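You operate a simulated robot arm through the tools that you are given. There is no shell and no other tool. Be economical: measure what you need, move in short steps, check, and stop when the job is done.

The job below is to be done with a simulated two-armed robot. You get a single attempt, and the scene is never put back.

JOB
On the dining table, fold the green checked cloth in half and then in half again.

The check looks at the end state, three seconds after you hand in, the way a careful person would. Anything else that was tipped, shoved, dropped, spilled or broken makes it a failure. Flat cloth is picked up by pressing the open fingertips on it (5 to 10 N) and closing them slowly along it; thin cloth reads only 2 to 8 mm in the jaws.

ROBOT AND FRAMES
Two 7-joint arms with two-finger parallel grippers on one trunk, on a base that drives. Base frame: it is fixed to the floor where the robot stands at the start and does not move with it; the origin is under the middle of the robot, x ahead of it, y to its left, z up. Readings come in mm, degrees, newtons and seconds.
The left shoulder is at the start at [70, 163, 1070], the right one opposite. Places, roughly: dining table [900, -700, 800]. Payload 3.43 kg a hand.
The TCP of each hand is the grasp point between the finger pads, 34 mm short of the fingertips. In the tool frame z runs along the fingers and y along their closing line. Largest opening 128 mm; finger width 24, thickness 12; the body of the gripper, 48 by 130 mm, starts 96 mm behind the TCP.
Orientation is that of the tool frame in the base frame, as a unit quaternion [w, x, y, z]. With the fingers straight down and closing along the base's y, the tool's x points along the base's -x, its y along +y and its z along -z.

CONTROLS
- The arms move only by the tool servo_tool. It takes "left_motion", "right_motion" or both (then of equal length, played together; a hand with none holds still); each is a list that holds one entry, the list of rows, each a list of 6 numbers: the shift along the base's x, y, z in mm, then the turn, a rotation vector about the base's x, y, z in degrees. In form: [[[tx, ty, tz, rx, ry, rz], ...]]. A call has 1 to 20 rows; each row shifts and turns the commanded pose from where the row before left it. "left_claw" and "right_claw" are, for a hand that has rows, the finger opening in mm, from 0 to 128, set as the call begins (left out, the last holds). Rows are played at 5 a second. More than 50 mm and 8.6 degrees between two rows, or a gripper value outside its range, and nothing of the call is played. A pose out of reach is approached as far as the arm can. The call stops where the force on the tool passes 40 N (or 10 N more than at its start, if that is more) or the arm is blocked; 0.2 s more then pass. Each finger travels about 153 mm/s and halts on what it meets, pressing with about 31 N; the grip force reading is that of the motor and also rises with nothing between the fingers. The clock runs only during rows and for 0.2 s after the last one: add rows that do not move to give the fingers time. It gives the time, the measured TCP pose, the force on the tool (base axes), the opening and the grip force at its end, in the units of the frame above (readings bear some noise).
- Cameras (640 x 400 px; columns grow to the right, rows downward): "scene" is now at [131.8, 16.1, 1287.6]; the picture's right is [0.18, -0.98, 0.00], its down [-0.66, -0.12, -0.75] and it looks along [0.73, 0.14, -0.67] (base axes); focal length 270 px, centre (320, 200). "left" rides on the left gripper at [76, 11, -160] in its tool frame; the picture's right is [-0.15, 0.99, 0.00], its down [-0.88, -0.13, -0.46] and it looks along [-0.45, -0.07, 0.89] (tool axes); focal length 234 px, centre (320, 200). "right" rides on the right gripper at [76, -11, -160] in its tool frame; the picture's right is [0.15, 0.99, 0.00], its down [-0.88, 0.13, -0.46] and it looks along [-0.45, 0.07, 0.89] (tool axes); focal length 234 px, centre (320, 200). There is no depth. A picture from a camera that has moved, and an enlarged one, comes with that camera's place and axes in the base frame and with its lens.
- camera(camera): a new picture of that camera. No time passes.
- move_column(by): slides the trunk up (or, below 0, down) by that many mm; the arms and the scene camera ride with it, the base frame stays. It gives what a move gives, with no picture.
- base_move(legs): drives the robot by 1 to 6 legs, each [ahead, left, turn to the left] in mm, mm and degrees, along the robot's own axes; the way and the turn of a leg run together, so that a leg with both is an arc; at most 1500 mm and 180 degrees a leg. The arms and the cameras ride along, it lands a little off, and it stops where it bumps. It gives what a move gives.
- aim_head(pan, tilt): turns the head with the scene camera to pan (to the left, within 86 degrees either way) and tilt (down, from -29 to 69), counted from straight ahead of the robot. It gives what a move gives.
- enlarge(camera, box): a new picture of the part [left, top, right, bottom] of that camera's present view, enlarged. No time passes.
- hand_in(): hands the job in; it is judged then, once.

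Work in short steps. Places have to be worked out from the pictures, the camera data and where the tool is seen: move nearer, look again, correct. Check each grasp and each placing, and mend what went wrong. You have 120 turns and 92 pictures in all, those below and enlarged ones among them. Open the grippers and draw the arms clear of the work before you hand the job in, unless the task says otherwise; then end with one line.

The tools are called as a command line: name --argument value ..., lists and objects as JSON in quotes. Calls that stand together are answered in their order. servo_tool: Moves the arms, as the interface text tells. Its arguments: {"type":"object","properties":{"left_motion":{"type":"array","items":{"type":"array","items":{"type":"array","items":{"type":"number"}}}},"left_claw":{"type":"number"},"right_motion":{"type":"array","items":{"type":"array","items":{"type":"array","items":{"type":"number"}}}},"right_claw":{"type":"number"}},"required":[]} The other tools are called the same way: move_column (by) slides the trunk up or down; base_move (legs) drives the base; aim_head (pan, tilt) turns the head that bears the scene camera; camera (camera) takes a picture; enlarge (camera, box) takes an enlarged picture of a part of a camera's view; hand_in () hands the job in.

At the start:

```text
time_s: 0.0
left_tool_pos: [645.5, 338.7, 931.8]
left_tool_rot: [0.0, 0.0, 1.0, 0.0]
left_ft_force: [0.0, 0.1, 0.1]
left_gripper_width: 127.6
left_grip_force: 0.1
right_tool_pos: [644.8, -261.6, 884.8]
right_tool_rot: [0.0, 0.0, 1.0, 0.001]
right_ft_force: [0.1, 0.0, 0.1]
right_gripper_width: 127.9
right_grip_force: 0.1
trunk travel left (down, up): [-550.0, 390.0]
robot x, y, heading: [0.2, 0.2, 0.0]
head pan, tilt: [10.5, 41.8]
```

scene: 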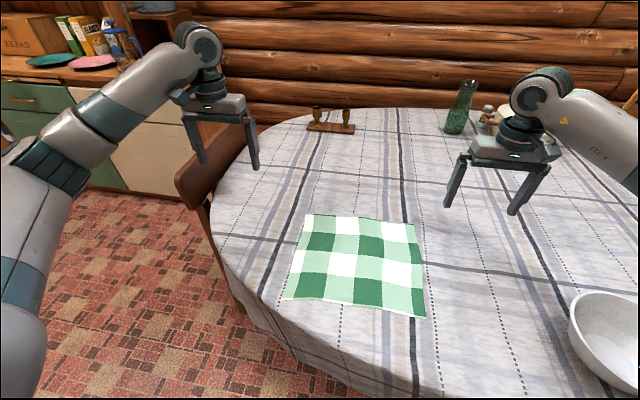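
right: 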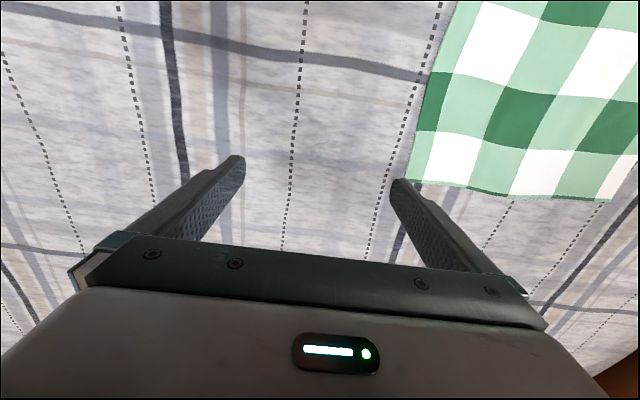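
left: 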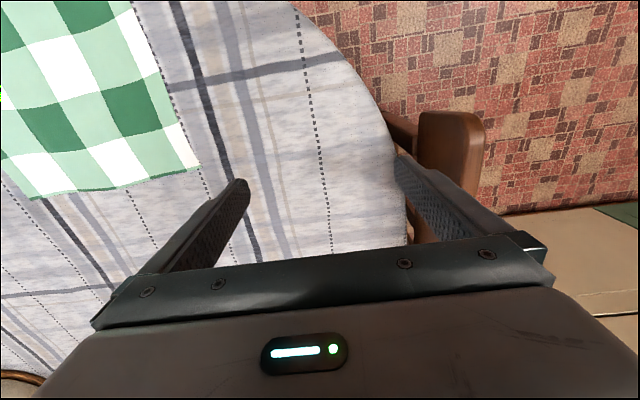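

The hand and scene views together put the tabletop at about z=750, with the cloth spanning x≈395–660 and y≈±145. I'll bring both hands above the near corners, turned so the fingers close along x, perpendicular to the near edge.

servo_tool --left_motion '[[[-19.6, -17.1, -5.2, 0, 0, -7.5], [-19.6, -17.1, -5.2, 0, 0, -7.5], [-19.6, -17.1, -5.2, 0, 0, -7.5], [-19.6, -17.1, -5.2, 0, 0, -7.5], [-19.6, -17.1, -5.2, 0, 0, -7.5], [-19.6, -17.1, -5.2, 0, 0, -7.5], [-19.6, -17.1, -5.2, 0, 0, -7.5], [-19.6, -17.1, -5.2, 0, 0, -7.5], [-19.6, -17.1, -5.2, 0, 0, -7.5], [-19.6, -17.1, -5.2, 0, 0, -7.5], [-19.6, -17.1, -5.2, 0, 0, -7.5], [-19.6, -17.1, -5.2, 0, 0, -7.5], [0, 0, 0, 0, 0, 0]]]' --right_motion '[[[-19.2, 11, -1.2, 0, 0, 7.5], [-19.2, 11, -1.2, 0, 0, 7.5], [-19.2, 11, -1.2, 0, 0, 7.5], [-19.2, 11, -1.2, 0, 0, 7.5], [-19.2, 11, -1.2, 0, 0, 7.5], [-19.2, 11, -1.2, 0, 0, 7.5], [-19.2, 11, -1.2, 0, 0, 7.5], [-19.2, 11, -1.2, 0, 0, 7.5], [-19.2, 11, -1.2, 0, 0, 7.5], [-19.2, 11, -1.2, 0, 0, 7.5], [-19.2, 11, -1.2, 0, 0, 7.5], [-19.2, 11, -1.2, 0, 0, 7.5], [0, 0, 0, 0, 0, 0]]]' --left_claw 50 --right_claw 50

```text
time_s: 2.8
left_tool_pos: [408.7, 135.6, 869.9]
left_tool_rot: [0.0, 0.708, 0.707, -0.001]
left_ft_force: [0.0, 0.3, 0.2]
left_gripper_width: 50.0
left_grip_force: 0.1
right_tool_pos: [414.2, -128.9, 870.4]
right_tool_rot: [0.0, 0.707, -0.707, -0.001]
right_ft_force: [1.2, -0.2, 0.3]
right_gripper_width: 49.9
right_grip_force: 0.0
trunk travel left (down, up): [-550.0, 390.0]
robot x, y, heading: [0.7, 0.0, 0.1]
head pan, tilt: [10.5, 41.8]
```

Both hands arrived as commanded. I'll look from all three cameras.

camera --camera "left"

camera --camera "right"

aim_head --pan 0 --tilt 50

camera --camera "scene"

```text
88 pictures are left
camera left: at [420.4, 210.0, 1029.7], right [0.99, -0.15, 0.0], down [-0.13, -0.88, 0.46], along [-0.07, -0.45, -0.89], focal length 234 px, centre (320, 200)
```

left: 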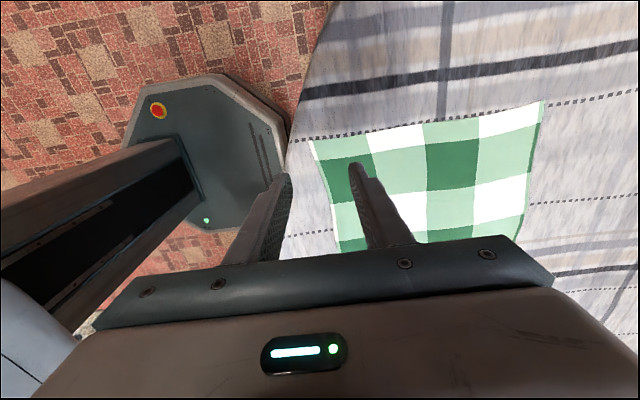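

```text
87 pictures are left
camera right: at [427.3, -204.2, 1030.2], right [-0.99, -0.15, 0.0], down [-0.13, 0.88, 0.46], along [-0.07, 0.45, -0.89], focal length 234 px, centre (320, 200)
```

right: 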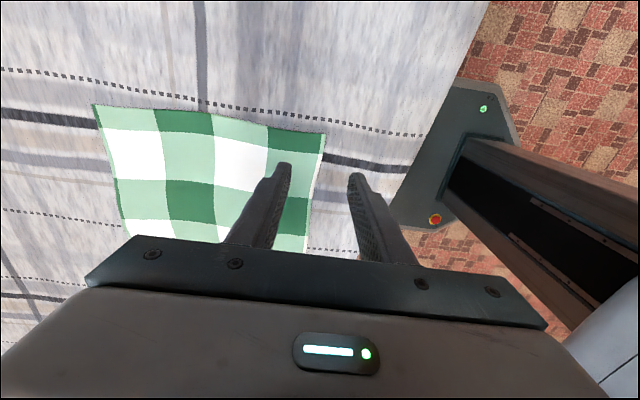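

```text
time_s: 3.5
left_tool_pos: [409.4, 134.7, 869.3]
left_tool_rot: [0.0, 0.707, 0.708, 0.0]
left_ft_force: [0.0, -0.1, 0.0]
left_gripper_width: 49.8
left_grip_force: 0.1
right_tool_pos: [414.5, -129.4, 872.3]
right_tool_rot: [0.0, -0.707, 0.707, -0.001]
right_ft_force: [-0.2, 0.2, -0.8]
right_gripper_width: 49.9
right_grip_force: 0.0
trunk travel left (down, up): [-550.0, 390.0]
robot x, y, heading: [1.7, 0.0, -0.1]
head pan, tilt: [0.0, 50.0]
```

```text
86 pictures are left
camera scene: at [126.3, 0.8, 1276.1], right [0.0, -1.0, 0.0], down [-0.77, 0.0, -0.64], along [0.64, 0.0, -0.77], focal length 270 px, centre (320, 200)
```

scene: 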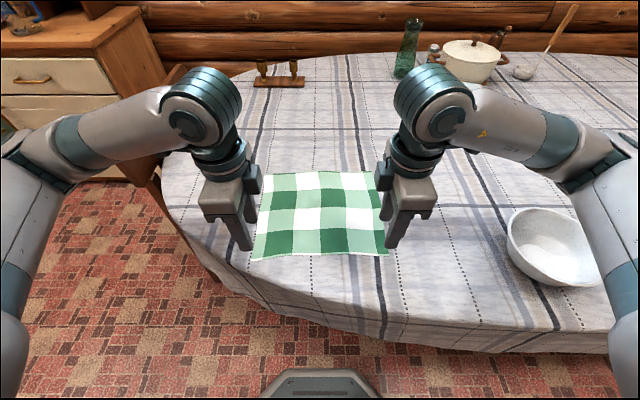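

The corners in all views agree: NL (398,148), FL (658,152), NR (411,-148), FR (671,-139). I'll set the opening to 26 mm and come down to just above the near edge, with the outer finger just inside it.

servo_tool --left_motion '[[[3, -1, -20, 0, 0, 0], [3, 0, -20, 0, 0, 0], [3, -1, -20, 0, 0, 0], [4, 0, -14, 0, 0, 0], [0, 0, 0, 0, 0, 0]]]' --right_motion '[[[5, 0, -20, 0, 0, 0], [5, -1, -20, 0, 0, 0], [5, -1, -20, 0, 0, 0], [6, -1, -15, 0, 0, 0], [0, 0, 0, 0, 0, 0]]]' --left_claw 26 --right_claw 26

camera --camera "left"

camera --camera "right"

```text
time_s: 4.7
left_tool_pos: [422.6, 131.6, 795.6]
left_tool_rot: [0.0, 0.707, 0.707, 0.0]
left_ft_force: [-0.3, 0.3, 1.2]
left_gripper_width: 26.0
left_grip_force: 0.1
right_tool_pos: [426.5, -129.5, 820.9]
right_tool_rot: [0.001, -0.705, 0.709, -0.002]
right_ft_force: [0.2, 0.3, 0.0]
right_gripper_width: 26.0
right_grip_force: 0.0
right hand out of reach, approached as far as the arm can: row 2, 3, 4
trunk travel left (down, up): [-550.0, 390.0]
robot x, y, heading: [2.4, 1.1, 0.1]
head pan, tilt: [0.0, 50.0]
```

```text
85 pictures are left
camera left: at [433.4, 207.8, 955.7], right [0.99, -0.15, 0.0], down [-0.13, -0.88, 0.46], along [-0.07, -0.45, -0.89], focal length 234 px, centre (320, 200)
```

left: 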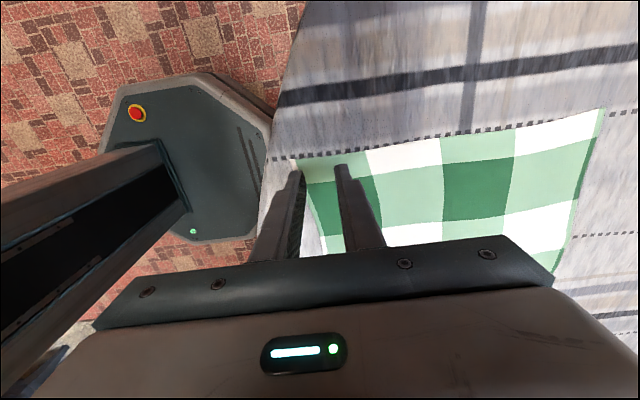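

```text
84 pictures are left
camera right: at [437.3, -205.4, 980.0], right [-0.99, -0.14, 0.0], down [-0.13, 0.88, 0.45], along [-0.06, 0.45, -0.89], focal length 234 px, centre (320, 200)
```

right: 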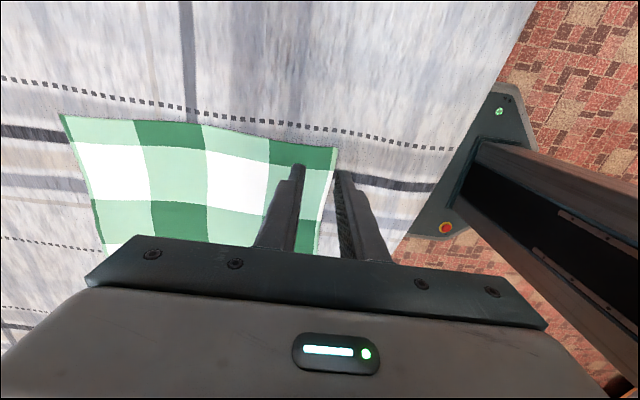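

The right hand hits a joint limit this close in. I'll lift both hands and back the base up 130 mm to give the arms room.

servo_tool --left_motion '[[[0, 0, 30, 0, 0, 0], [0, 0, 30, 0, 0, 0], [0, 0, 0, 0, 0, 0]]]' --right_motion '[[[0, 0, 30, 0, 0, 0], [0, 0, 25, 0, 0, 0], [0, 0, 0, 0, 0, 0]]]'

base_move --legs '[[-130, 0, 0]]'

```text
time_s: 5.5
left_tool_pos: [422.9, 132.7, 855.4]
left_tool_rot: [-0.001, 0.707, 0.707, 0.0]
left_ft_force: [0.4, -0.2, -0.1]
left_gripper_width: 25.8
left_grip_force: 0.0
right_tool_pos: [426.6, -131.4, 874.7]
right_tool_rot: [0.0, 0.707, -0.707, -0.001]
right_ft_force: [0.2, 0.7, 0.8]
right_gripper_width: 26.2
right_grip_force: 0.0
trunk travel left (down, up): [-550.0, 390.0]
robot x, y, heading: [-1.1, 0.2, -0.1]
head pan, tilt: [0.0, 50.0]
```

```text
time_s: 6.8
left_tool_pos: [291.3, 132.1, 855.4]
left_tool_rot: [0.001, 0.707, 0.707, 0.0]
left_ft_force: [-0.9, 0.4, 0.8]
left_gripper_width: 25.8
left_grip_force: 0.1
right_tool_pos: [295.0, -132.1, 875.4]
right_tool_rot: [0.0, -0.707, 0.707, 0.0]
right_ft_force: [-0.9, -0.6, 0.1]
right_gripper_width: 25.9
right_grip_force: 0.1
trunk travel left (down, up): [-550.0, 390.0]
robot x, y, heading: [-128.3, 1.6, -0.2]
head pan, tilt: [0.0, 50.0]
```

The base is now 128 mm back. I'll return the hands above the near corners and lower them to about z=796.

servo_tool --left_motion '[[[33, 0, 0, 0, 0, 0], [33, 0, 0, 0, 0, 0], [33, 0, 0, 0, 0, 0], [33, 0, 0, 0, 0, 0], [0, 0, -20, 0, 0, 0], [0, 0, -20, 0, 0, 0], [0, 0, -20, 0, 0, 0], [0, 0, 0, 0, 0, 0]]]' --right_motion '[[[35, 0, 0, 0, 0, 0], [35, 0, 0, 0, 0, 0], [35, 0, 0, 0, 0, 0], [35, 0, 0, 0, 0, 0], [0, 0, -25, 0, 0, 0], [0, 0, -25, 0, 0, 0], [0, 0, -29, 0, 0, 0], [0, 0, 0, 0, 0, 0]]]'

camera --camera "left"

camera --camera "right"

```text
time_s: 8.6
left_tool_pos: [424.2, 131.5, 794.7]
left_tool_rot: [0.0, 0.707, 0.707, 0.0]
left_ft_force: [-1.1, -0.5, 0.2]
left_gripper_width: 26.0
left_grip_force: 0.0
right_tool_pos: [295.2, -130.8, 797.0]
right_tool_rot: [0.001, -0.707, 0.708, 0.0]
right_ft_force: [1.2, 0.2, 1.1]
right_gripper_width: 25.9
right_grip_force: 0.1
right hand out of reach, approached as far as the arm can: row 1, 2, 3, 4
trunk travel left (down, up): [-550.0, 390.0]
robot x, y, heading: [-128.3, 3.8, 0.1]
head pan, tilt: [0.0, 50.0]
```

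```text
83 pictures are left
camera left: at [434.9, 208.0, 955.8], right [0.99, -0.15, 0.0], down [-0.13, -0.88, 0.46], along [-0.07, -0.45, -0.89], focal length 234 px, centre (320, 200)
```

left: 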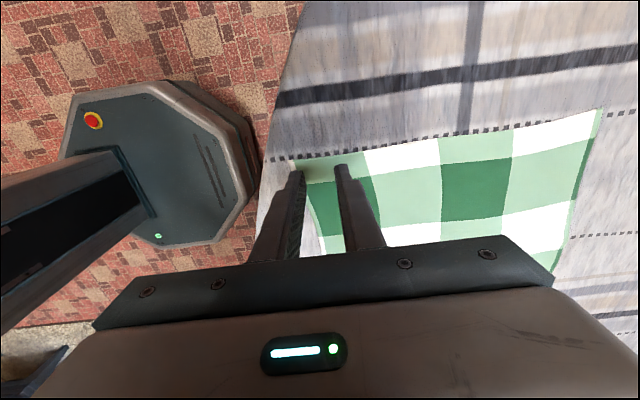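

```text
82 pictures are left
camera right: at [307.8, -206.4, 955.4], right [-0.99, -0.15, 0.0], down [-0.13, 0.88, 0.46], along [-0.07, 0.45, -0.89], focal length 234 px, centre (320, 200)
```

right: 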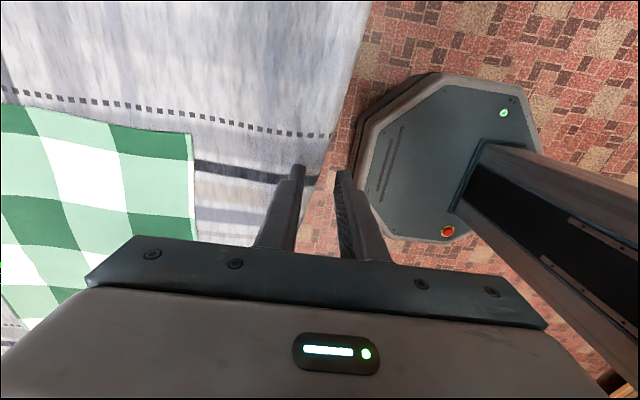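

The right arm is limited by its wrist in this orientation. I'll raise it and turn it the other way round by 180°, which gives the same closing line.

servo_tool --right_motion '[[[0, 0, 40, 0, 0, 0], [0, 0, 40, 0, 0, -8.5], [0, 0, 0, 0, 0, -8.5], [0, 0, 0, 0, 0, -8.5], [0, 0, 0, 0, 0, -8.5], [0, 0, 0, 0, 0, -8.5], [0, 0, 0, 0, 0, -8.5], [10, 0, 0, 0, 0, -8.5], [10, 0, 0, 0, 0, -8.5], [10, 0, 0, 0, 0, -8.5], [10, 0, 0, 0, 0, -8.5], [10, 0, 0, 0, 0, -8.5], [10, 0, 0, 0, 0, -8.5], [10, 0, 0, 0, 0, -8.5], [10, 0, 0, 0, 0, -8.5], [10, 0, 0, 0, 0, -8.5], [10, 0, 0, 0, 0, -8.5], [10, 0, 0, 0, 0, -8.5], [10, 0, 0, 0, 0, -8.5], [10, 0, 0, 0, 0, -8.5]]]'

```text
time_s: 12.8
left_tool_pos: [425.5, 132.7, 796.1]
left_tool_rot: [0.0, 0.706, 0.708, -0.001]
left_ft_force: [0.7, -1.0, 0.3]
left_gripper_width: 26.0
left_grip_force: 0.0
right_tool_pos: [423.2, -131.0, 866.1]
right_tool_rot: [0.0, 0.586, 0.811, 0.001]
right_ft_force: [-0.3, -0.4, 0.9]
right_gripper_width: 26.0
right_grip_force: 0.0
right hand out of reach, approached as far as the arm can: row 1
trunk travel left (down, up): [-550.0, 390.0]
robot x, y, heading: [-129.7, 2.8, 0.2]
head pan, tilt: [0.0, 50.0]
```

It turned freely. I'll finish the last 18° and come down to z≈796.

servo_tool --right_motion '[[[3, 0, 0, 0, 0, -6.1], [3, 0, 0, 0, 0, -6.1], [3, 0, 0, 0, 0, -6], [0, 0, -25, 0, 0, 0], [0, 0, -25, 0, 0, 0], [0, 0, -20, 0, 0, 0], [0, 0, 0, 0, 0, 0]]]'

camera --camera "right"

camera --camera "scene"

```text
time_s: 14.4
left_tool_pos: [424.2, 132.4, 795.6]
left_tool_rot: [0.0, 0.706, 0.708, 0.0]
left_ft_force: [-0.7, 0.0, 0.3]
left_gripper_width: 26.0
left_grip_force: 0.0
right_tool_pos: [434.9, -130.1, 795.7]
right_tool_rot: [0.001, 0.705, 0.709, 0.0]
right_ft_force: [-0.2, 0.5, 0.5]
right_gripper_width: 25.9
right_grip_force: 0.0
trunk travel left (down, up): [-550.0, 390.0]
robot x, y, heading: [-130.0, -0.4, -0.1]
head pan, tilt: [0.0, 50.0]
```

```text
81 pictures are left
camera right: at [424.0, -54.4, 955.1], right [0.99, 0.15, 0.0], down [0.14, -0.88, 0.46], along [0.07, -0.45, -0.89], focal length 234 px, centre (320, 200)
```

right: 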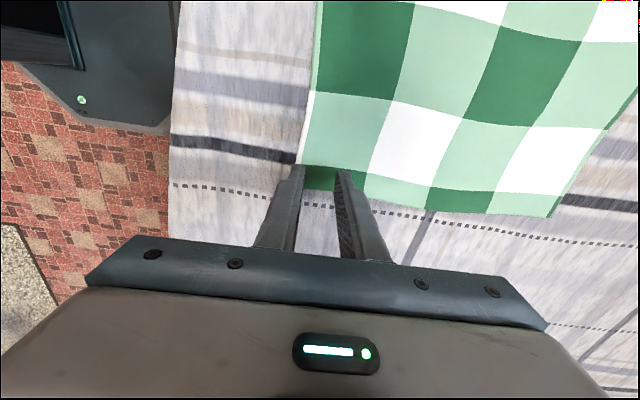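

```text
80 pictures are left
camera scene: at [-4.0, 1.0, 1276.1], right [0.0, -1.0, 0.0], down [-0.77, 0.0, -0.64], along [0.64, 0.0, -0.77], focal length 270 px, centre (320, 200)
```

scene: 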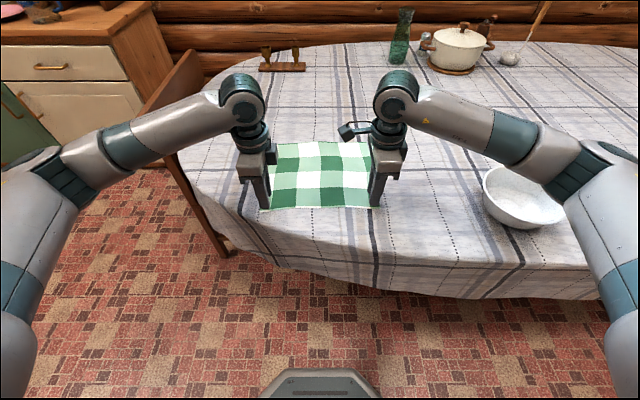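

Edges look a few mm further in than I estimated, so I'll shift both hands +5 mm in x and descend carefully toward contact.

servo_tool --left_motion '[[[4, 0, 0, 0, 0, 0], [0, 0, -3, 0, 0, 0], [0, 0, -3, 0, 0, 0], [0, 0, -2, 0, 0, 0], [0, 0, 0, 0, 0, 0]]]' --right_motion '[[[5, 0, 0, 0, 0, 0], [0, 0, -3, 0, 0, 0], [0, 0, -3, 0, 0, 0], [0, 0, -2, 0, 0, 0], [0, 0, 0, 0, 0, 0]]]'

```text
time_s: 15.6
left_tool_pos: [428.8, 133.5, 787.9]
left_tool_rot: [0.001, 0.707, 0.708, 0.001]
left_ft_force: [0.3, -0.1, 0.1]
left_gripper_width: 25.9
left_grip_force: 0.1
right_tool_pos: [439.2, -131.3, 789.2]
right_tool_rot: [0.0, 0.705, 0.709, 0.0]
right_ft_force: [0.5, 0.5, -0.3]
right_gripper_width: 25.7
right_grip_force: 0.0
trunk travel left (down, up): [-550.0, 390.0]
robot x, y, heading: [-128.5, -3.6, 0.1]
head pan, tilt: [0.0, 50.0]
```

No contact yet at z≈788; I'll go lower in 1.5 mm steps.

servo_tool --left_motion '[[[0, 0, -1.5, 0, 0, 0], [0, 0, -1.5, 0, 0, 0], [0, 0, 0, 0, 0, 0]]]' --right_motion '[[[0, 0, -1.5, 0, 0, 0], [0, 0, -1.5, 0, 0, 0], [0, 0, 0, 0, 0, 0]]]'

servo_tool --left_motion '[[[0, 0, -1.5, 0, 0, 0], [0, 0, -1, 0, 0, 0], [0, 0, 0, 0, 0, 0]]]' --right_motion '[[[0, 0, -1.5, 0, 0, 0], [0, 0, -1, 0, 0, 0], [0, 0, 0, 0, 0, 0]]]'

```text
time_s: 16.4
left_tool_pos: [428.1, 133.8, 785.4]
left_tool_rot: [0.0, 0.706, 0.708, 0.001]
left_ft_force: [1.3, 0.8, 7.3]
left_gripper_width: 26.0
left_grip_force: 0.1
right_tool_pos: [439.0, -130.7, 786.8]
right_tool_rot: [-0.001, 0.706, 0.708, -0.001]
right_ft_force: [-0.3, -1.1, -0.1]
right_gripper_width: 26.0
right_grip_force: 0.0
trunk travel left (down, up): [-550.0, 390.0]
robot x, y, heading: [-132.3, 5.7, 0.2]
head pan, tilt: [0.0, 50.0]
```

```text
time_s: 17.2
left_tool_pos: [427.4, 133.0, 785.7]
left_tool_rot: [0.002, 0.707, 0.707, 0.001]
left_ft_force: [5.8, 3.2, 29.9]
left_gripper_width: 24.2
left_grip_force: 0.1
right_tool_pos: [437.3, -131.0, 785.8]
right_tool_rot: [0.001, 0.705, 0.709, 0.002]
right_ft_force: [3.4, 0.7, 10.4]
right_gripper_width: 24.4
right_grip_force: 0.0
trunk travel left (down, up): [-550.0, 390.0]
robot x, y, heading: [-128.6, -1.0, 0.2]
head pan, tilt: [0.0, 50.0]
```

Contact is at about z=785. The left is pressing too hard, so I'll ease it to about 8 N, hold the right, and start closing gradually.

servo_tool --left_motion '[[[0, 0, -0.0, 0, 0, 0], [0, 0, 2.3, 0, 0, 0], [0, 0, 0, 0, 0, 0]]]' --right_motion '[[[0, 0, 0.2, 0, 0, 0], [0, 0, 0, 0, 0, 0], [0, 0, 0, 0, 0, 0]]]'

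servo_tool --left_motion '[[[0, 0, 0, 0, 0, 0], [0, 0, 0, 0, 0, 0]]]' --right_motion '[[[0, 0, 0, 0, 0, 0], [0, 0, 0, 0, 0, 0]]]' --left_claw 20 --right_claw 20

```text
time_s: 18.0
left_tool_pos: [426.2, 132.6, 784.6]
left_tool_rot: [0.0, 0.707, 0.707, 0.0]
left_ft_force: [8.4, 1.4, 18.6]
left_gripper_width: 23.6
left_grip_force: 0.2
right_tool_pos: [438.2, -131.3, 785.4]
right_tool_rot: [0.001, 0.705, 0.71, 0.001]
right_ft_force: [1.9, 1.3, 20.9]
right_gripper_width: 24.8
right_grip_force: 0.1
trunk travel left (down, up): [-550.0, 390.0]
robot x, y, heading: [-130.5, 0.4, 0.0]
head pan, tilt: [0.0, 50.0]
```

```text
time_s: 18.6
left_tool_pos: [426.5, 133.3, 784.5]
left_tool_rot: [0.001, 0.707, 0.707, 0.001]
left_ft_force: [0.7, -2.4, 11.6]
left_gripper_width: 18.0
left_grip_force: 0.0
right_tool_pos: [436.1, -130.6, 784.7]
right_tool_rot: [0.002, 0.705, 0.709, 0.001]
right_ft_force: [0.6, 0.4, 24.0]
right_gripper_width: 17.9
right_grip_force: 0.1
trunk travel left (down, up): [-550.0, 390.0]
robot x, y, heading: [-132.0, 0.9, -0.1]
head pan, tilt: [0.0, 50.0]
```

Right pressure has crept to about 22 N, so I'll raise it a little while closing further.

servo_tool --left_motion '[[[0, 0, 0.3, 0, 0, 0], [0, 0, 0, 0, 0, 0], [0, 0, 0, 0, 0, 0]]]' --right_motion '[[[0, 0, 1.2, 0, 0, 0], [0, 0, 0, 0, 0, 0], [0, 0, 0, 0, 0, 0]]]' --left_claw 15 --right_claw 17

enlarge --camera "right" --box '[240, 130, 400, 230]'

enlarge --camera "left" --box '[240, 130, 400, 230]'

```text
time_s: 19.4
left_tool_pos: [427.6, 132.5, 785.2]
left_tool_rot: [0.001, 0.706, 0.708, 0.0]
left_ft_force: [0.7, -2.3, 5.4]
left_gripper_width: 14.1
left_grip_force: 0.1
right_tool_pos: [437.0, -130.3, 785.5]
right_tool_rot: [0.001, 0.705, 0.709, 0.001]
right_ft_force: [-2.5, 3.2, 16.7]
right_gripper_width: 17.2
right_grip_force: 0.3
trunk travel left (down, up): [-550.0, 390.0]
robot x, y, heading: [-131.3, 0.4, 0.0]
head pan, tilt: [0.0, 50.0]
```

```text
4.00 times, centred on (320, 180) of right
camera zoom: at [426.5, -54.1, 944.1], right [0.99, 0.15, 0.0], down [0.14, -0.88, 0.46], along [0.07, -0.45, -0.89], focal length 937 px, centre (320, 280)
```

zoom: 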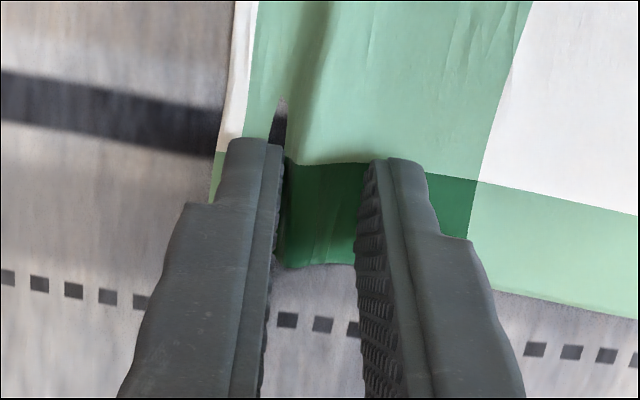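

```text
4.00 times, centred on (320, 180) of left
camera zoom: at [437.5, 208.2, 945.7], right [0.99, -0.15, 0.0], down [-0.13, -0.88, 0.46], along [-0.07, -0.45, -0.89], focal length 937 px, centre (320, 280)
```

zoom: 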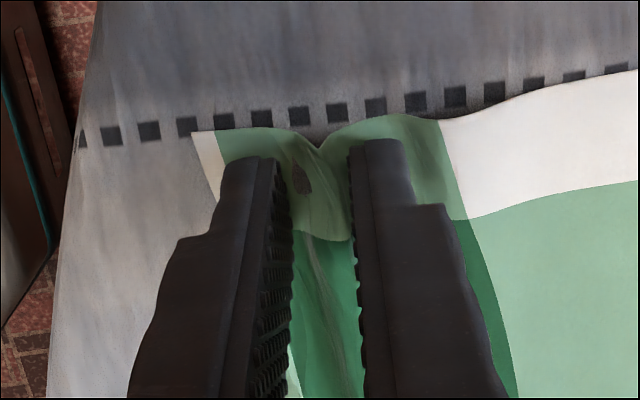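

The cloth is bunching between the fingers on both sides. I'll keep closing in small steps.

servo_tool --left_motion '[[[0, 0, 0, 0, 0, 0], [0, 0, 0, 0, 0, 0]]]' --right_motion '[[[0, 0, 0.8, 0, 0, 0], [0, 0, 0, 0, 0, 0]]]' --left_claw 10 --right_claw 11

servo_tool --left_motion '[[[0, 0, 0, 0, 0, 0], [0, 0, 0, 0, 0, 0]]]' --right_motion '[[[0, 0, 0, 0, 0, 0], [0, 0, 0, 0, 0, 0]]]' --left_claw 5 --right_claw 6

servo_tool --left_motion '[[[0, 0, 0, 0, 0, 0], [0, 0, 0, 0, 0, 0], [0, 0, 0, 0, 0, 0]]]' --right_motion '[[[0, 0, 0, 0, 0, 0], [0, 0, 0, 0, 0, 0], [0, 0, 0, 0, 0, 0]]]' --left_claw 0 --right_claw 0

enlarge --camera "right" --box '[240, 130, 400, 230]'

enlarge --camera "left" --box '[240, 130, 400, 230]'

```text
time_s: 20.0
left_tool_pos: [427.6, 133.2, 785.0]
left_tool_rot: [0.0, 0.707, 0.708, -0.001]
left_ft_force: [-2.0, -1.1, 10.2]
left_gripper_width: 10.0
left_grip_force: 0.0
right_tool_pos: [437.1, -130.8, 785.0]
right_tool_rot: [0.001, 0.705, 0.709, 0.0]
right_ft_force: [0.3, 0.8, 5.3]
right_gripper_width: 9.7
right_grip_force: 0.1
trunk travel left (down, up): [-550.0, 390.0]
robot x, y, heading: [-129.2, 1.9, -0.2]
head pan, tilt: [0.0, 50.0]
```

```text
time_s: 20.6
left_tool_pos: [428.7, 132.9, 785.2]
left_tool_rot: [0.0, 0.706, 0.708, 0.001]
left_ft_force: [0.1, 0.5, 10.6]
left_gripper_width: 4.3
left_grip_force: 0.1
right_tool_pos: [437.3, -131.2, 784.5]
right_tool_rot: [0.0, 0.705, 0.709, 0.0]
right_ft_force: [0.2, 0.3, 2.4]
right_gripper_width: 5.9
right_grip_force: 0.0
trunk travel left (down, up): [-550.0, 390.0]
robot x, y, heading: [-129.0, -0.9, 0.0]
head pan, tilt: [0.0, 50.0]
```

```text
time_s: 21.4
left_tool_pos: [427.0, 132.1, 785.1]
left_tool_rot: [0.0, 0.707, 0.708, -0.001]
left_ft_force: [-1.5, 0.4, 12.4]
left_gripper_width: 2.1
left_grip_force: 31.0
right_tool_pos: [438.0, -130.6, 785.7]
right_tool_rot: [0.0, 0.706, 0.708, 0.0]
right_ft_force: [0.6, 0.9, -0.8]
right_gripper_width: 1.8
right_grip_force: 31.0
trunk travel left (down, up): [-550.0, 390.0]
robot x, y, heading: [-130.5, 0.7, 0.2]
head pan, tilt: [0.0, 50.0]
```

```text
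4.00 times, centred on (320, 180) of right
camera zoom: at [427.3, -54.4, 944.8], right [0.99, 0.15, 0.0], down [0.13, -0.88, 0.46], along [0.07, -0.45, -0.89], focal length 937 px, centre (320, 280)
```

zoom: 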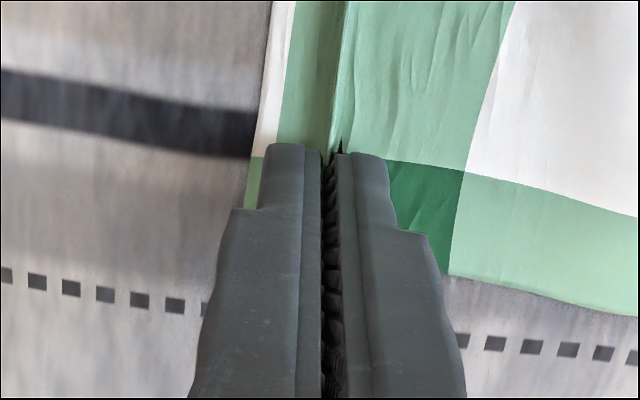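

```text
4.00 times, centred on (320, 180) of left
camera zoom: at [438.3, 208.0, 945.7], right [0.99, -0.15, 0.0], down [-0.13, -0.88, 0.46], along [-0.07, -0.45, -0.89], focal length 937 px, centre (320, 280)
```

zoom: 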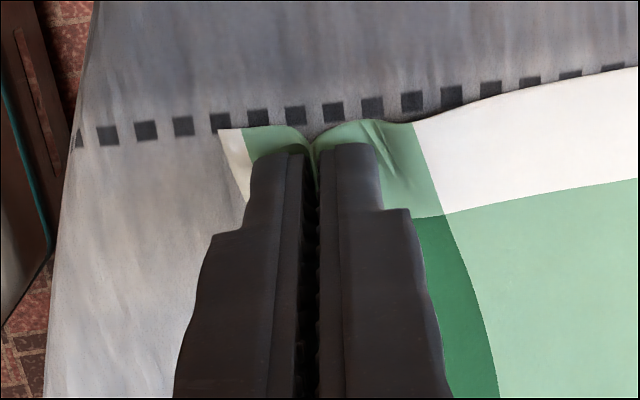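

Both grips read about 2 mm of cloth. I'll lift 60 mm and verify.

servo_tool --left_motion '[[[0, 0, 10, 0, 0, 0], [5, 0, 15, 0, 0, 0], [5, 0, 15, 0, 0, 0], [5, 0, 20, 0, 0, 0], [0, 0, 0, 0, 0, 0]]]' --right_motion '[[[0, 0, 10, 0, 0, 0], [5, 0, 15, 0, 0, 0], [5, 0, 15, 0, 0, 0], [5, 0, 20, 0, 0, 0], [0, 0, 0, 0, 0, 0]]]'

enlarge --camera "scene" --box '[200, 110, 456, 270]'

```text
time_s: 22.6
left_tool_pos: [443.3, 132.8, 843.4]
left_tool_rot: [0.0, 0.707, 0.708, 0.0]
left_ft_force: [0.2, -0.4, 0.1]
left_gripper_width: 1.9
left_grip_force: 30.9
right_tool_pos: [453.4, -129.4, 844.9]
right_tool_rot: [0.0, 0.706, 0.708, 0.0]
right_ft_force: [0.8, 1.7, 0.5]
right_gripper_width: 1.8
right_grip_force: 31.0
trunk travel left (down, up): [-550.0, 390.0]
robot x, y, heading: [-130.7, 0.6, 0.1]
head pan, tilt: [0.0, 50.0]
```

```text
2.50 times, centred on (328, 190) of scene
camera zoom: at [-3.5, 0.8, 1276.0], right [0.0, -1.0, 0.0], down [-0.77, 0.0, -0.64], along [0.64, 0.0, -0.77], focal length 674 px, centre (300, 225)
```

zoom: 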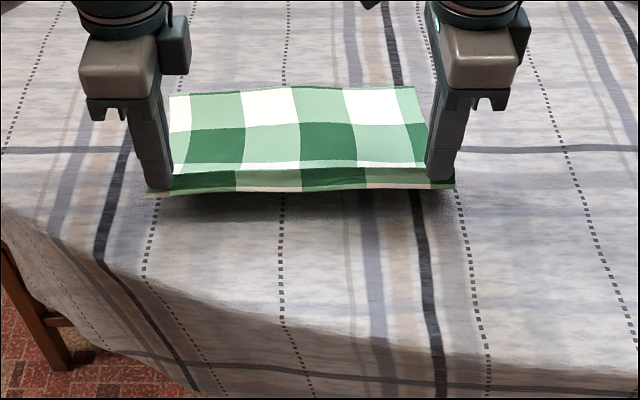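

The near edge is held straight and both grips are solid. Since the pinch keeps the tail on the near side, I'll lift the whole cloth to hang, then lay it down doubling back, so the edge ends flat without curling.

servo_tool --left_motion '[[[15, 0, 20, 0, 0, 0], [15, 0, 20, 0, 0, 0], [15, 0, 20, 0, 0, 0], [15, 0, 20, 0, 0, 0], [15, 0, 20, 0, 0, 0], [15, 0, 20, 0, 0, 0], [15, 0, 20, 0, 0, 0], [15, 0, 20, 0, 0, 0], [15, 0, 20, 0, 0, 0], [0, 0, 20, 0, 0, 0], [0, 0, 0, 0, 0, 0], [0, 0, 0, 0, 0, 0]]]' --right_motion '[[[15, 0, 20, 0, 0, 0], [15, 0, 20, 0, 0, 0], [14, 0, 20, 0, 0, 0], [14, 0, 20, 0, 0, 0], [14, 0, 20, 0, 0, 0], [14, 0, 20, 0, 0, 0], [14, 0, 20, 0, 0, 0], [14, 0, 20, 0, 0, 0], [14, 0, 20, 0, 0, 0], [0, 0, 20, 0, 0, 0], [0, 0, 0, 0, 0, 0], [0, 0, 0, 0, 0, 0]]]'

camera --camera "scene"

```text
time_s: 25.2
left_tool_pos: [577.9, 133.8, 1043.3]
left_tool_rot: [0.0, 0.706, 0.708, -0.001]
left_ft_force: [0.3, 0.0, -1.1]
left_gripper_width: 2.0
left_grip_force: 31.1
right_tool_pos: [581.4, -131.2, 1045.5]
right_tool_rot: [-0.001, 0.705, 0.709, 0.001]
right_ft_force: [-0.3, 0.3, 0.8]
right_gripper_width: 1.7
right_grip_force: 31.0
trunk travel left (down, up): [-550.0, 390.0]
robot x, y, heading: [-131.0, 3.0, 0.1]
head pan, tilt: [0.0, 50.0]
```

```text
74 pictures are left
camera scene: at [-4.1, 0.8, 1276.1], right [0.0, -1.0, 0.0], down [-0.77, 0.0, -0.64], along [0.64, 0.0, -0.77], focal length 270 px, centre (320, 200)
```

scene: 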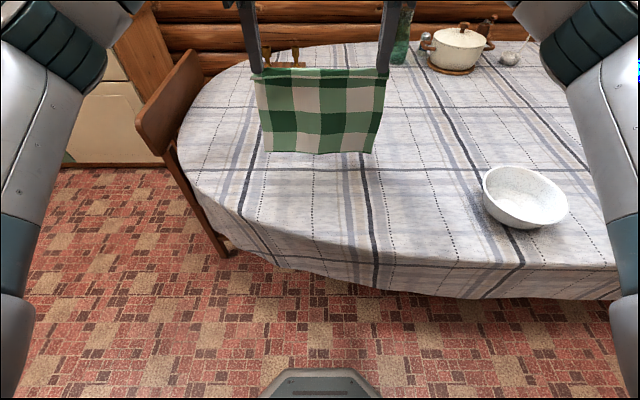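

The cloth hangs straight with its bottom about 35 mm above the table. I'll bring it back to x≈490 slowly, let it settle, then lower until the hem just touches.

servo_tool --left_motion '[[[-6, 0, 0, 0, 0, 0], [-10, 0, 0, 0, 0, 0], [-10, 0, 0, 0, 0, 0], [-10, 0, 0, 0, 0, 0], [-10, 0, 0, 0, 0, 0], [-10, 0, 0, 0, 0, 0], [-10, 0, 0, 0, 0, 0], [-10, 0, 0, 0, 0, 0], [-8, 0, 0, 0, 0, 0], [-4, 0, 0, 0, 0, 0], [0, 0, 0, 0, 0, 0], [0, 0, 0, 0, 0, 0], [0, 0, 0, 0, 0, 0], [0, 0, -12, 0, 0, 0], [0, 0, -12, 0, 0, 0], [0, 0, -12, 0, 0, 0], [0, 0, -8, 0, 0, 0], [0, 0, 0, 0, 0, 0]]]' --right_motion '[[[-8, 0, 0, 0, 0, 0], [-11, 0, 0, 0, 0, 0], [-10, 0, 0, 0, 0, 0], [-10, 0, 0, 0, 0, 0], [-10, 0, 0, 0, 0, 0], [-10, 0, 0, 0, 0, 0], [-10, 0, 0, 0, 0, 0], [-10, 0, 0, 0, 0, 0], [-8, 0, 0, 0, 0, 0], [-4, 0, 0, 0, 0, 0], [0, 0, 0, 0, 0, 0], [0, 0, 0, 0, 0, 0], [0, 0, 0, 0, 0, 0], [0, 0, -12, 0, 0, 0], [0, 0, -13, 0, 0, 0], [0, 0, -13, 0, 0, 0], [0, 0, -8, 0, 0, 0], [0, 0, 0, 0, 0, 0]]]'

camera --camera "scene"

camera --camera "left"

```text
time_s: 29.0
left_tool_pos: [490.7, 132.8, 1000.0]
left_tool_rot: [-0.001, 0.707, 0.708, 0.0]
left_ft_force: [1.8, -0.3, -0.1]
left_gripper_width: 1.9
left_grip_force: 30.6
right_tool_pos: [489.0, -131.1, 1000.2]
right_tool_rot: [0.0, 0.705, 0.709, 0.001]
right_ft_force: [0.3, 0.2, -0.3]
right_gripper_width: 1.8
right_grip_force: 30.5
trunk travel left (down, up): [-550.0, 390.0]
robot x, y, heading: [-129.2, -2.2, 0.0]
head pan, tilt: [0.0, 50.0]
```

```text
73 pictures are left
camera scene: at [-4.0, 0.8, 1276.1], right [0.0, -1.0, 0.0], down [-0.77, 0.0, -0.64], along [0.64, 0.0, -0.77], focal length 270 px, centre (320, 200)
```

scene: 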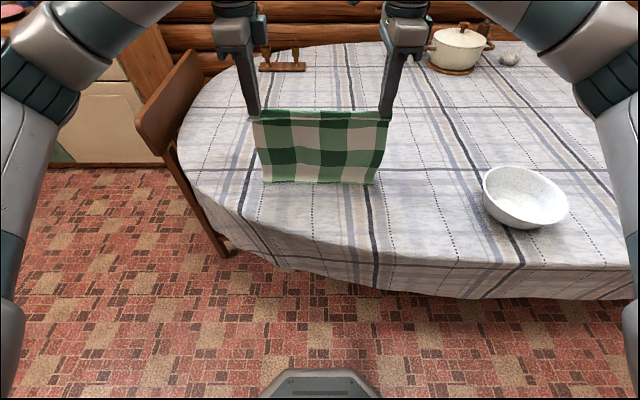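

```text
72 pictures are left
camera left: at [501.6, 208.2, 1160.1], right [0.99, -0.15, 0.0], down [-0.13, -0.88, 0.46], along [-0.07, -0.45, -0.89], focal length 234 px, centre (320, 200)
```

left: 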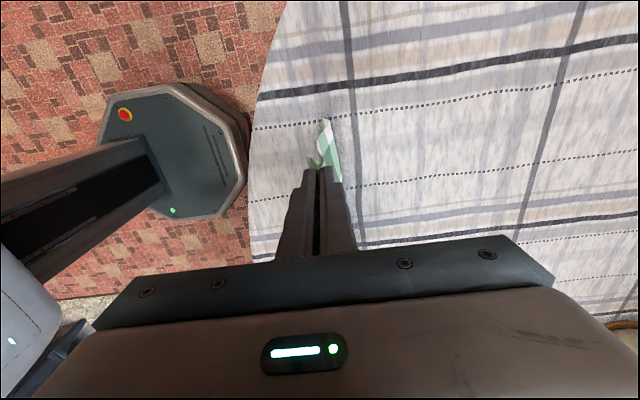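

The hem just touches at x≈500. I'll now lay the lower half going away (+x) while descending.

servo_tool --left_motion '[[[18, 0, 2, 0, 0, 0], [20, 0, -2, 0, 0, 0], [15, 0, -5, 0, 0, 0], [15, 0, -7, 0, 0, 0], [15, 0, -12, 0, 0, 0], [15, 0, -13, 0, 0, 0], [15, 0, -15, 0, 0, 0], [15, 0, -18, 0, 0, 0], [12, 0, -19, 0, 0, 0], [8, 0, -20, 0, 0, 0], [2, 0, -20, 0, 0, 0], [0, 0, 0, 0, 0, 0], [0, 0, 0, 0, 0, 0]]]' --right_motion '[[[19, 0, 2, 0, 0, 0], [20, 0, -2, 0, 0, 0], [15, 0, -5, 0, 0, 0], [15, 0, -7, 0, 0, 0], [15, 0, -12, 0, 0, 0], [15, 0, -13, 0, 0, 0], [15, 0, -15, 0, 0, 0], [15, 0, -18, 0, 0, 0], [12, 0, -19, 0, 0, 0], [8, 0, -20, 0, 0, 0], [2, 0, -20, 0, 0, 0], [0, 0, 0, 0, 0, 0], [0, 0, 0, 0, 0, 0]]]'

enlarge --camera "scene" --box '[200, 80, 456, 240]'

camera --camera "left"

```text
time_s: 31.8
left_tool_pos: [639.4, 133.4, 870.8]
left_tool_rot: [0.0, 0.706, 0.708, 0.0]
left_ft_force: [-0.5, -0.6, 0.4]
left_gripper_width: 1.5
left_grip_force: 30.6
right_tool_pos: [640.6, -130.6, 870.0]
right_tool_rot: [0.0, 0.705, 0.709, 0.0]
right_ft_force: [0.1, -0.3, 0.5]
right_gripper_width: 1.5
right_grip_force: 30.7
trunk travel left (down, up): [-550.0, 390.0]
robot x, y, heading: [-132.2, 3.2, 0.1]
head pan, tilt: [0.0, 50.0]
```

```text
2.50 times, centred on (328, 160) of scene
camera zoom: at [-3.4, 0.8, 1276.0], right [0.0, -1.0, 0.0], down [-0.77, 0.0, -0.64], along [0.64, 0.0, -0.77], focal length 674 px, centre (300, 300)
```

zoom: 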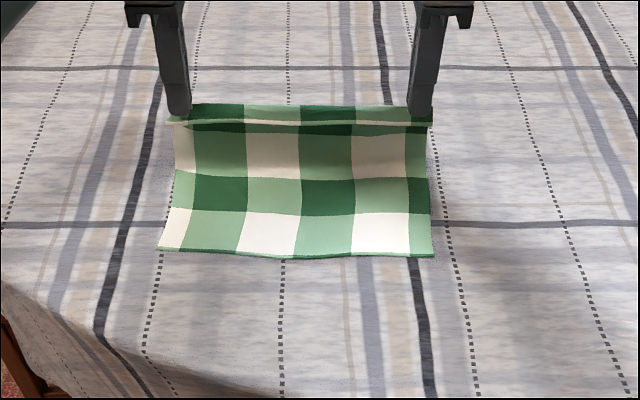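

```text
70 pictures are left
camera left: at [651.6, 207.5, 1031.5], right [0.99, -0.15, 0.0], down [-0.13, -0.88, 0.46], along [-0.07, -0.45, -0.89], focal length 234 px, centre (320, 200)
```

left: 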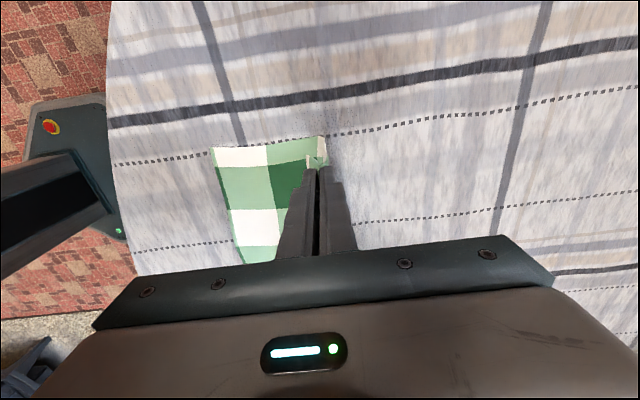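

The lower half is laid flat with its hem at about x=507 (left) and 491 (right). Now I fold back: hands come back and down so the held edge lands on that hem.

servo_tool --left_motion '[[[-6, 0, -1, 0, 0, 0], [-7, 0, -2, 0, 0, 0], [-10, 0, -2, 0, 0, 0], [-10, 0, -3, 0, 0, 0], [-10, 0, -5, 0, 0, 0], [-10, 0, -7, 0, 0, 0], [-9, 0, -9, 0, 0, 0], [-9, 0, -9, 0, 0, 0], [-7, 0, -10, 0, 0, 0], [-7, 0, -10, 0, 0, 0], [-5, 0, -8, 0, 0, 0], [-5, 0, -8, 0, 0, 0], [0, 0, 0, 0, 0, 0]]]' --right_motion '[[[-15, 0, -1, 0, 0, 0], [-15, 0, -2, 0, 0, 0], [-10, 0, -2, 0, 0, 0], [-10, 0, -3, 0, 0, 0], [-10, 0, -5, 0, 0, 0], [-10, 0, -7, 0, 0, 0], [-9, 0, -9, 0, 0, 0], [-9, 0, -9, 0, 0, 0], [-7, 0, -10, 0, 0, 0], [-7, 0, -10, 0, 0, 0], [-5, 0, -8, 0, 0, 0], [-5, 0, -8, 0, 0, 0], [0, 0, 0, 0, 0, 0]]]'

enlarge --camera "scene" --box '[200, 80, 456, 240]'

camera --camera "left"

```text
time_s: 34.6
left_tool_pos: [544.6, 132.7, 798.9]
left_tool_rot: [-0.001, 0.707, 0.707, 0.0]
left_ft_force: [0.7, -0.3, 0.3]
left_gripper_width: 1.9
left_grip_force: 30.8
right_tool_pos: [530.8, -131.1, 797.3]
right_tool_rot: [-0.001, 0.705, 0.709, 0.0]
right_ft_force: [-0.1, 0.9, 0.1]
right_gripper_width: 1.6
right_grip_force: 30.9
trunk travel left (down, up): [-550.0, 390.0]
robot x, y, heading: [-131.5, -3.3, -0.3]
head pan, tilt: [0.0, 50.0]
```

```text
2.50 times, centred on (328, 160) of scene
camera zoom: at [-3.8, 0.8, 1276.1], right [0.0, -1.0, 0.0], down [-0.77, 0.0, -0.64], along [0.64, 0.0, -0.77], focal length 674 px, centre (300, 300)
```

zoom: 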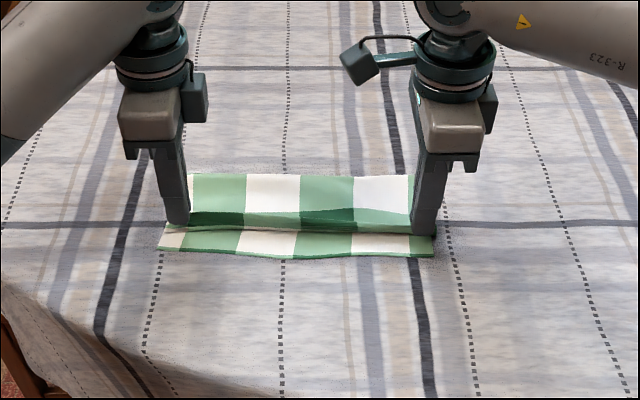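

```text
68 pictures are left
camera left: at [556.4, 208.0, 957.8], right [0.99, -0.15, 0.0], down [-0.13, -0.88, 0.46], along [-0.07, -0.45, -0.89], focal length 234 px, centre (320, 200)
```

left: 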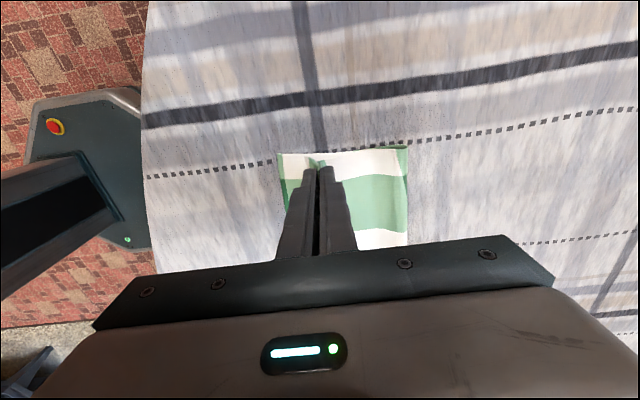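

The fold is forming well. The held edge should land a bit closer to the hem, so I'll move back 12 mm and lower to just above the lower layer.

servo_tool --left_motion '[[[-6, 0, -3, 0, 0, 0], [-5, 0, -3, 0, 0, 0], [0, 0, -3, 0, 0, 0], [0, 0, 0, 0, 0, 0]]]' --right_motion '[[[-7, 0, -3, 0, 0, 0], [-6, 0, -3, 0, 0, 0], [0, 0, -2, 0, 0, 0], [0, 0, 0, 0, 0, 0]]]'

enlarge --camera "scene" --box '[240, 120, 400, 220]'

enlarge --camera "left" --box '[240, 110, 480, 260]'

camera --camera "right"

```text
time_s: 35.6
left_tool_pos: [533.8, 134.0, 789.8]
left_tool_rot: [0.001, 0.707, 0.707, 0.001]
left_ft_force: [-2.2, -0.7, 9.4]
left_gripper_width: 1.8
left_grip_force: 31.3
right_tool_pos: [516.1, -131.8, 789.1]
right_tool_rot: [0.0, 0.706, 0.709, 0.001]
right_ft_force: [0.7, 1.7, 2.0]
right_gripper_width: 1.6
right_grip_force: 31.2
trunk travel left (down, up): [-550.0, 390.0]
robot x, y, heading: [-130.3, 1.3, -0.1]
head pan, tilt: [0.0, 50.0]
```

```text
4.00 times, centred on (320, 170) of scene
camera zoom: at [-5.0, 0.6, 1276.3], right [0.0, -1.0, 0.0], down [-0.77, 0.0, -0.64], along [0.64, 0.0, -0.77], focal length 1079 px, centre (320, 320)
```

zoom: 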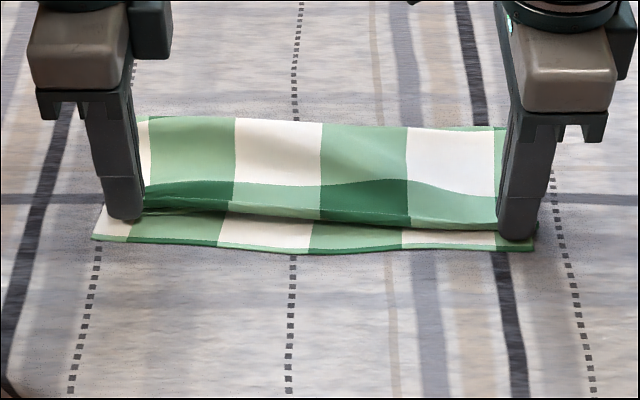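

```text
2.67 times, centred on (360, 185) of left
camera zoom: at [544.7, 208.2, 950.5], right [0.99, -0.15, 0.0], down [-0.13, -0.88, 0.46], along [-0.06, -0.45, -0.89], focal length 624 px, centre (213, 240)
```

zoom: 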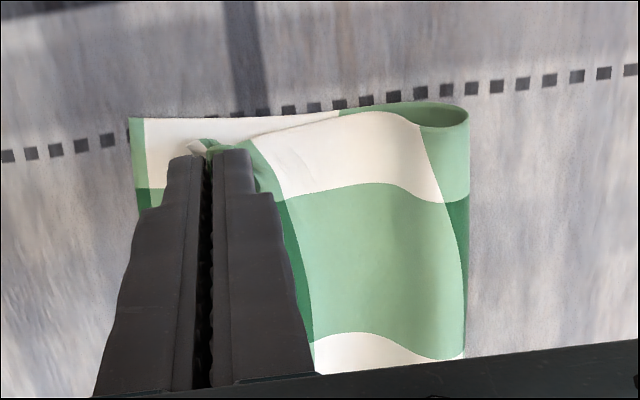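

```text
65 pictures are left
camera right: at [505.8, -54.7, 947.7], right [0.99, 0.15, 0.0], down [0.13, -0.88, 0.46], along [0.07, -0.45, -0.89], focal length 234 px, centre (320, 200)
```

right: 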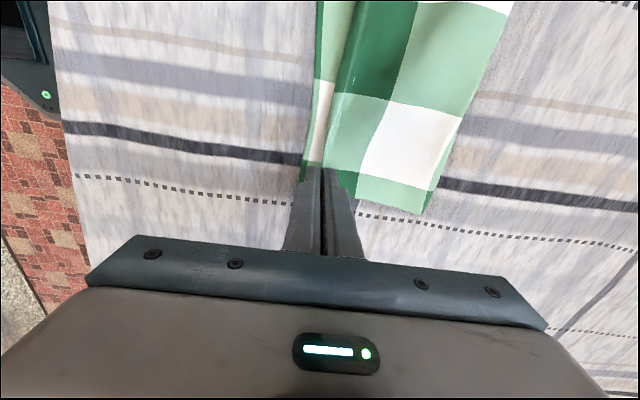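

There's a soft loop at the crease and the held edge sits about 20 mm short of the hem; releasing the ridge should recover most of that. I'll release by opening slightly, then rise.

servo_tool --left_motion '[[[0, 0, 2, 0, 0, 0], [0, 0, 0, 0, 0, 0], [0, 0, 0, 0, 0, 0], [0, 0, 4, 0, 0, 0], [0, 0, 6, 0, 0, 0], [0, 0, 10, 0, 0, 0], [0, 0, 20, 0, 0, 0], [0, 0, 40, 0, 0, 0]]]' --right_motion '[[[0, 0, 1, 0, 0, 0], [0, 0, 0, 0, 0, 0], [0, 0, 0, 0, 0, 0], [0, 0, 4, 0, 0, 0], [0, 0, 6, 0, 0, 0], [0, 0, 10, 0, 0, 0], [0, 0, 20, 0, 0, 0], [0, 0, 40, 0, 0, 0]]]' --left_claw 16 --right_claw 16

enlarge --camera "scene" --box '[240, 120, 400, 220]'

camera --camera "left"

camera --camera "right"

```text
time_s: 37.4
left_tool_pos: [533.5, 133.8, 870.3]
left_tool_rot: [0.0, 0.706, 0.708, 0.0]
left_ft_force: [0.7, -0.4, 0.4]
left_gripper_width: 16.2
left_grip_force: 0.0
right_tool_pos: [514.7, -131.1, 870.1]
right_tool_rot: [0.001, 0.705, 0.709, 0.001]
right_ft_force: [0.7, 0.0, -0.1]
right_gripper_width: 16.2
right_grip_force: 0.0
trunk travel left (down, up): [-550.0, 390.0]
robot x, y, heading: [-127.7, 0.1, -0.2]
head pan, tilt: [0.0, 50.0]
```

```text
4.00 times, centred on (320, 170) of scene
camera zoom: at [-5.5, 0.9, 1276.1], right [0.0, -1.0, 0.0], down [-0.77, 0.0, -0.64], along [0.64, 0.0, -0.77], focal length 1079 px, centre (320, 320)
```

zoom: 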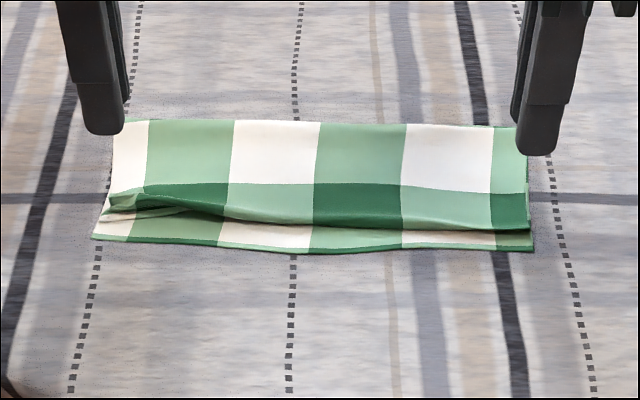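

```text
63 pictures are left
camera left: at [544.0, 208.6, 1031.0], right [0.99, -0.14, 0.0], down [-0.13, -0.88, 0.46], along [-0.07, -0.45, -0.89], focal length 234 px, centre (320, 200)
```

left: 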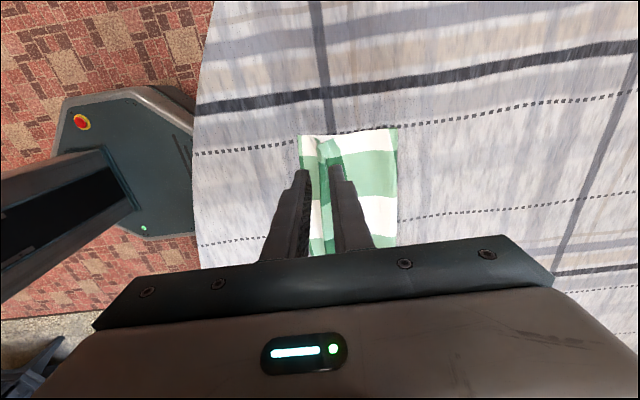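

```text
62 pictures are left
camera right: at [504.5, -54.2, 1028.8], right [0.99, 0.15, 0.0], down [0.14, -0.88, 0.46], along [0.07, -0.45, -0.89], focal length 234 px, centre (320, 200)
```

right: 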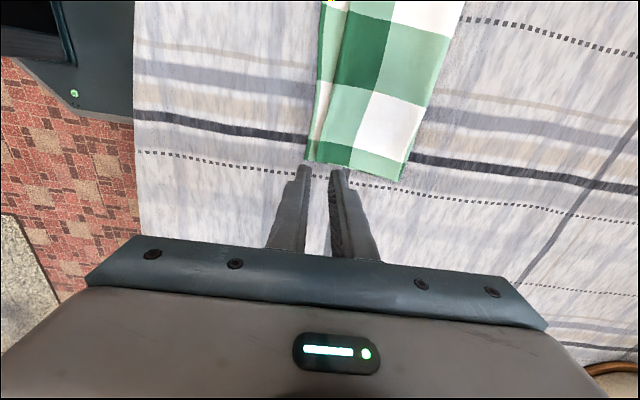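

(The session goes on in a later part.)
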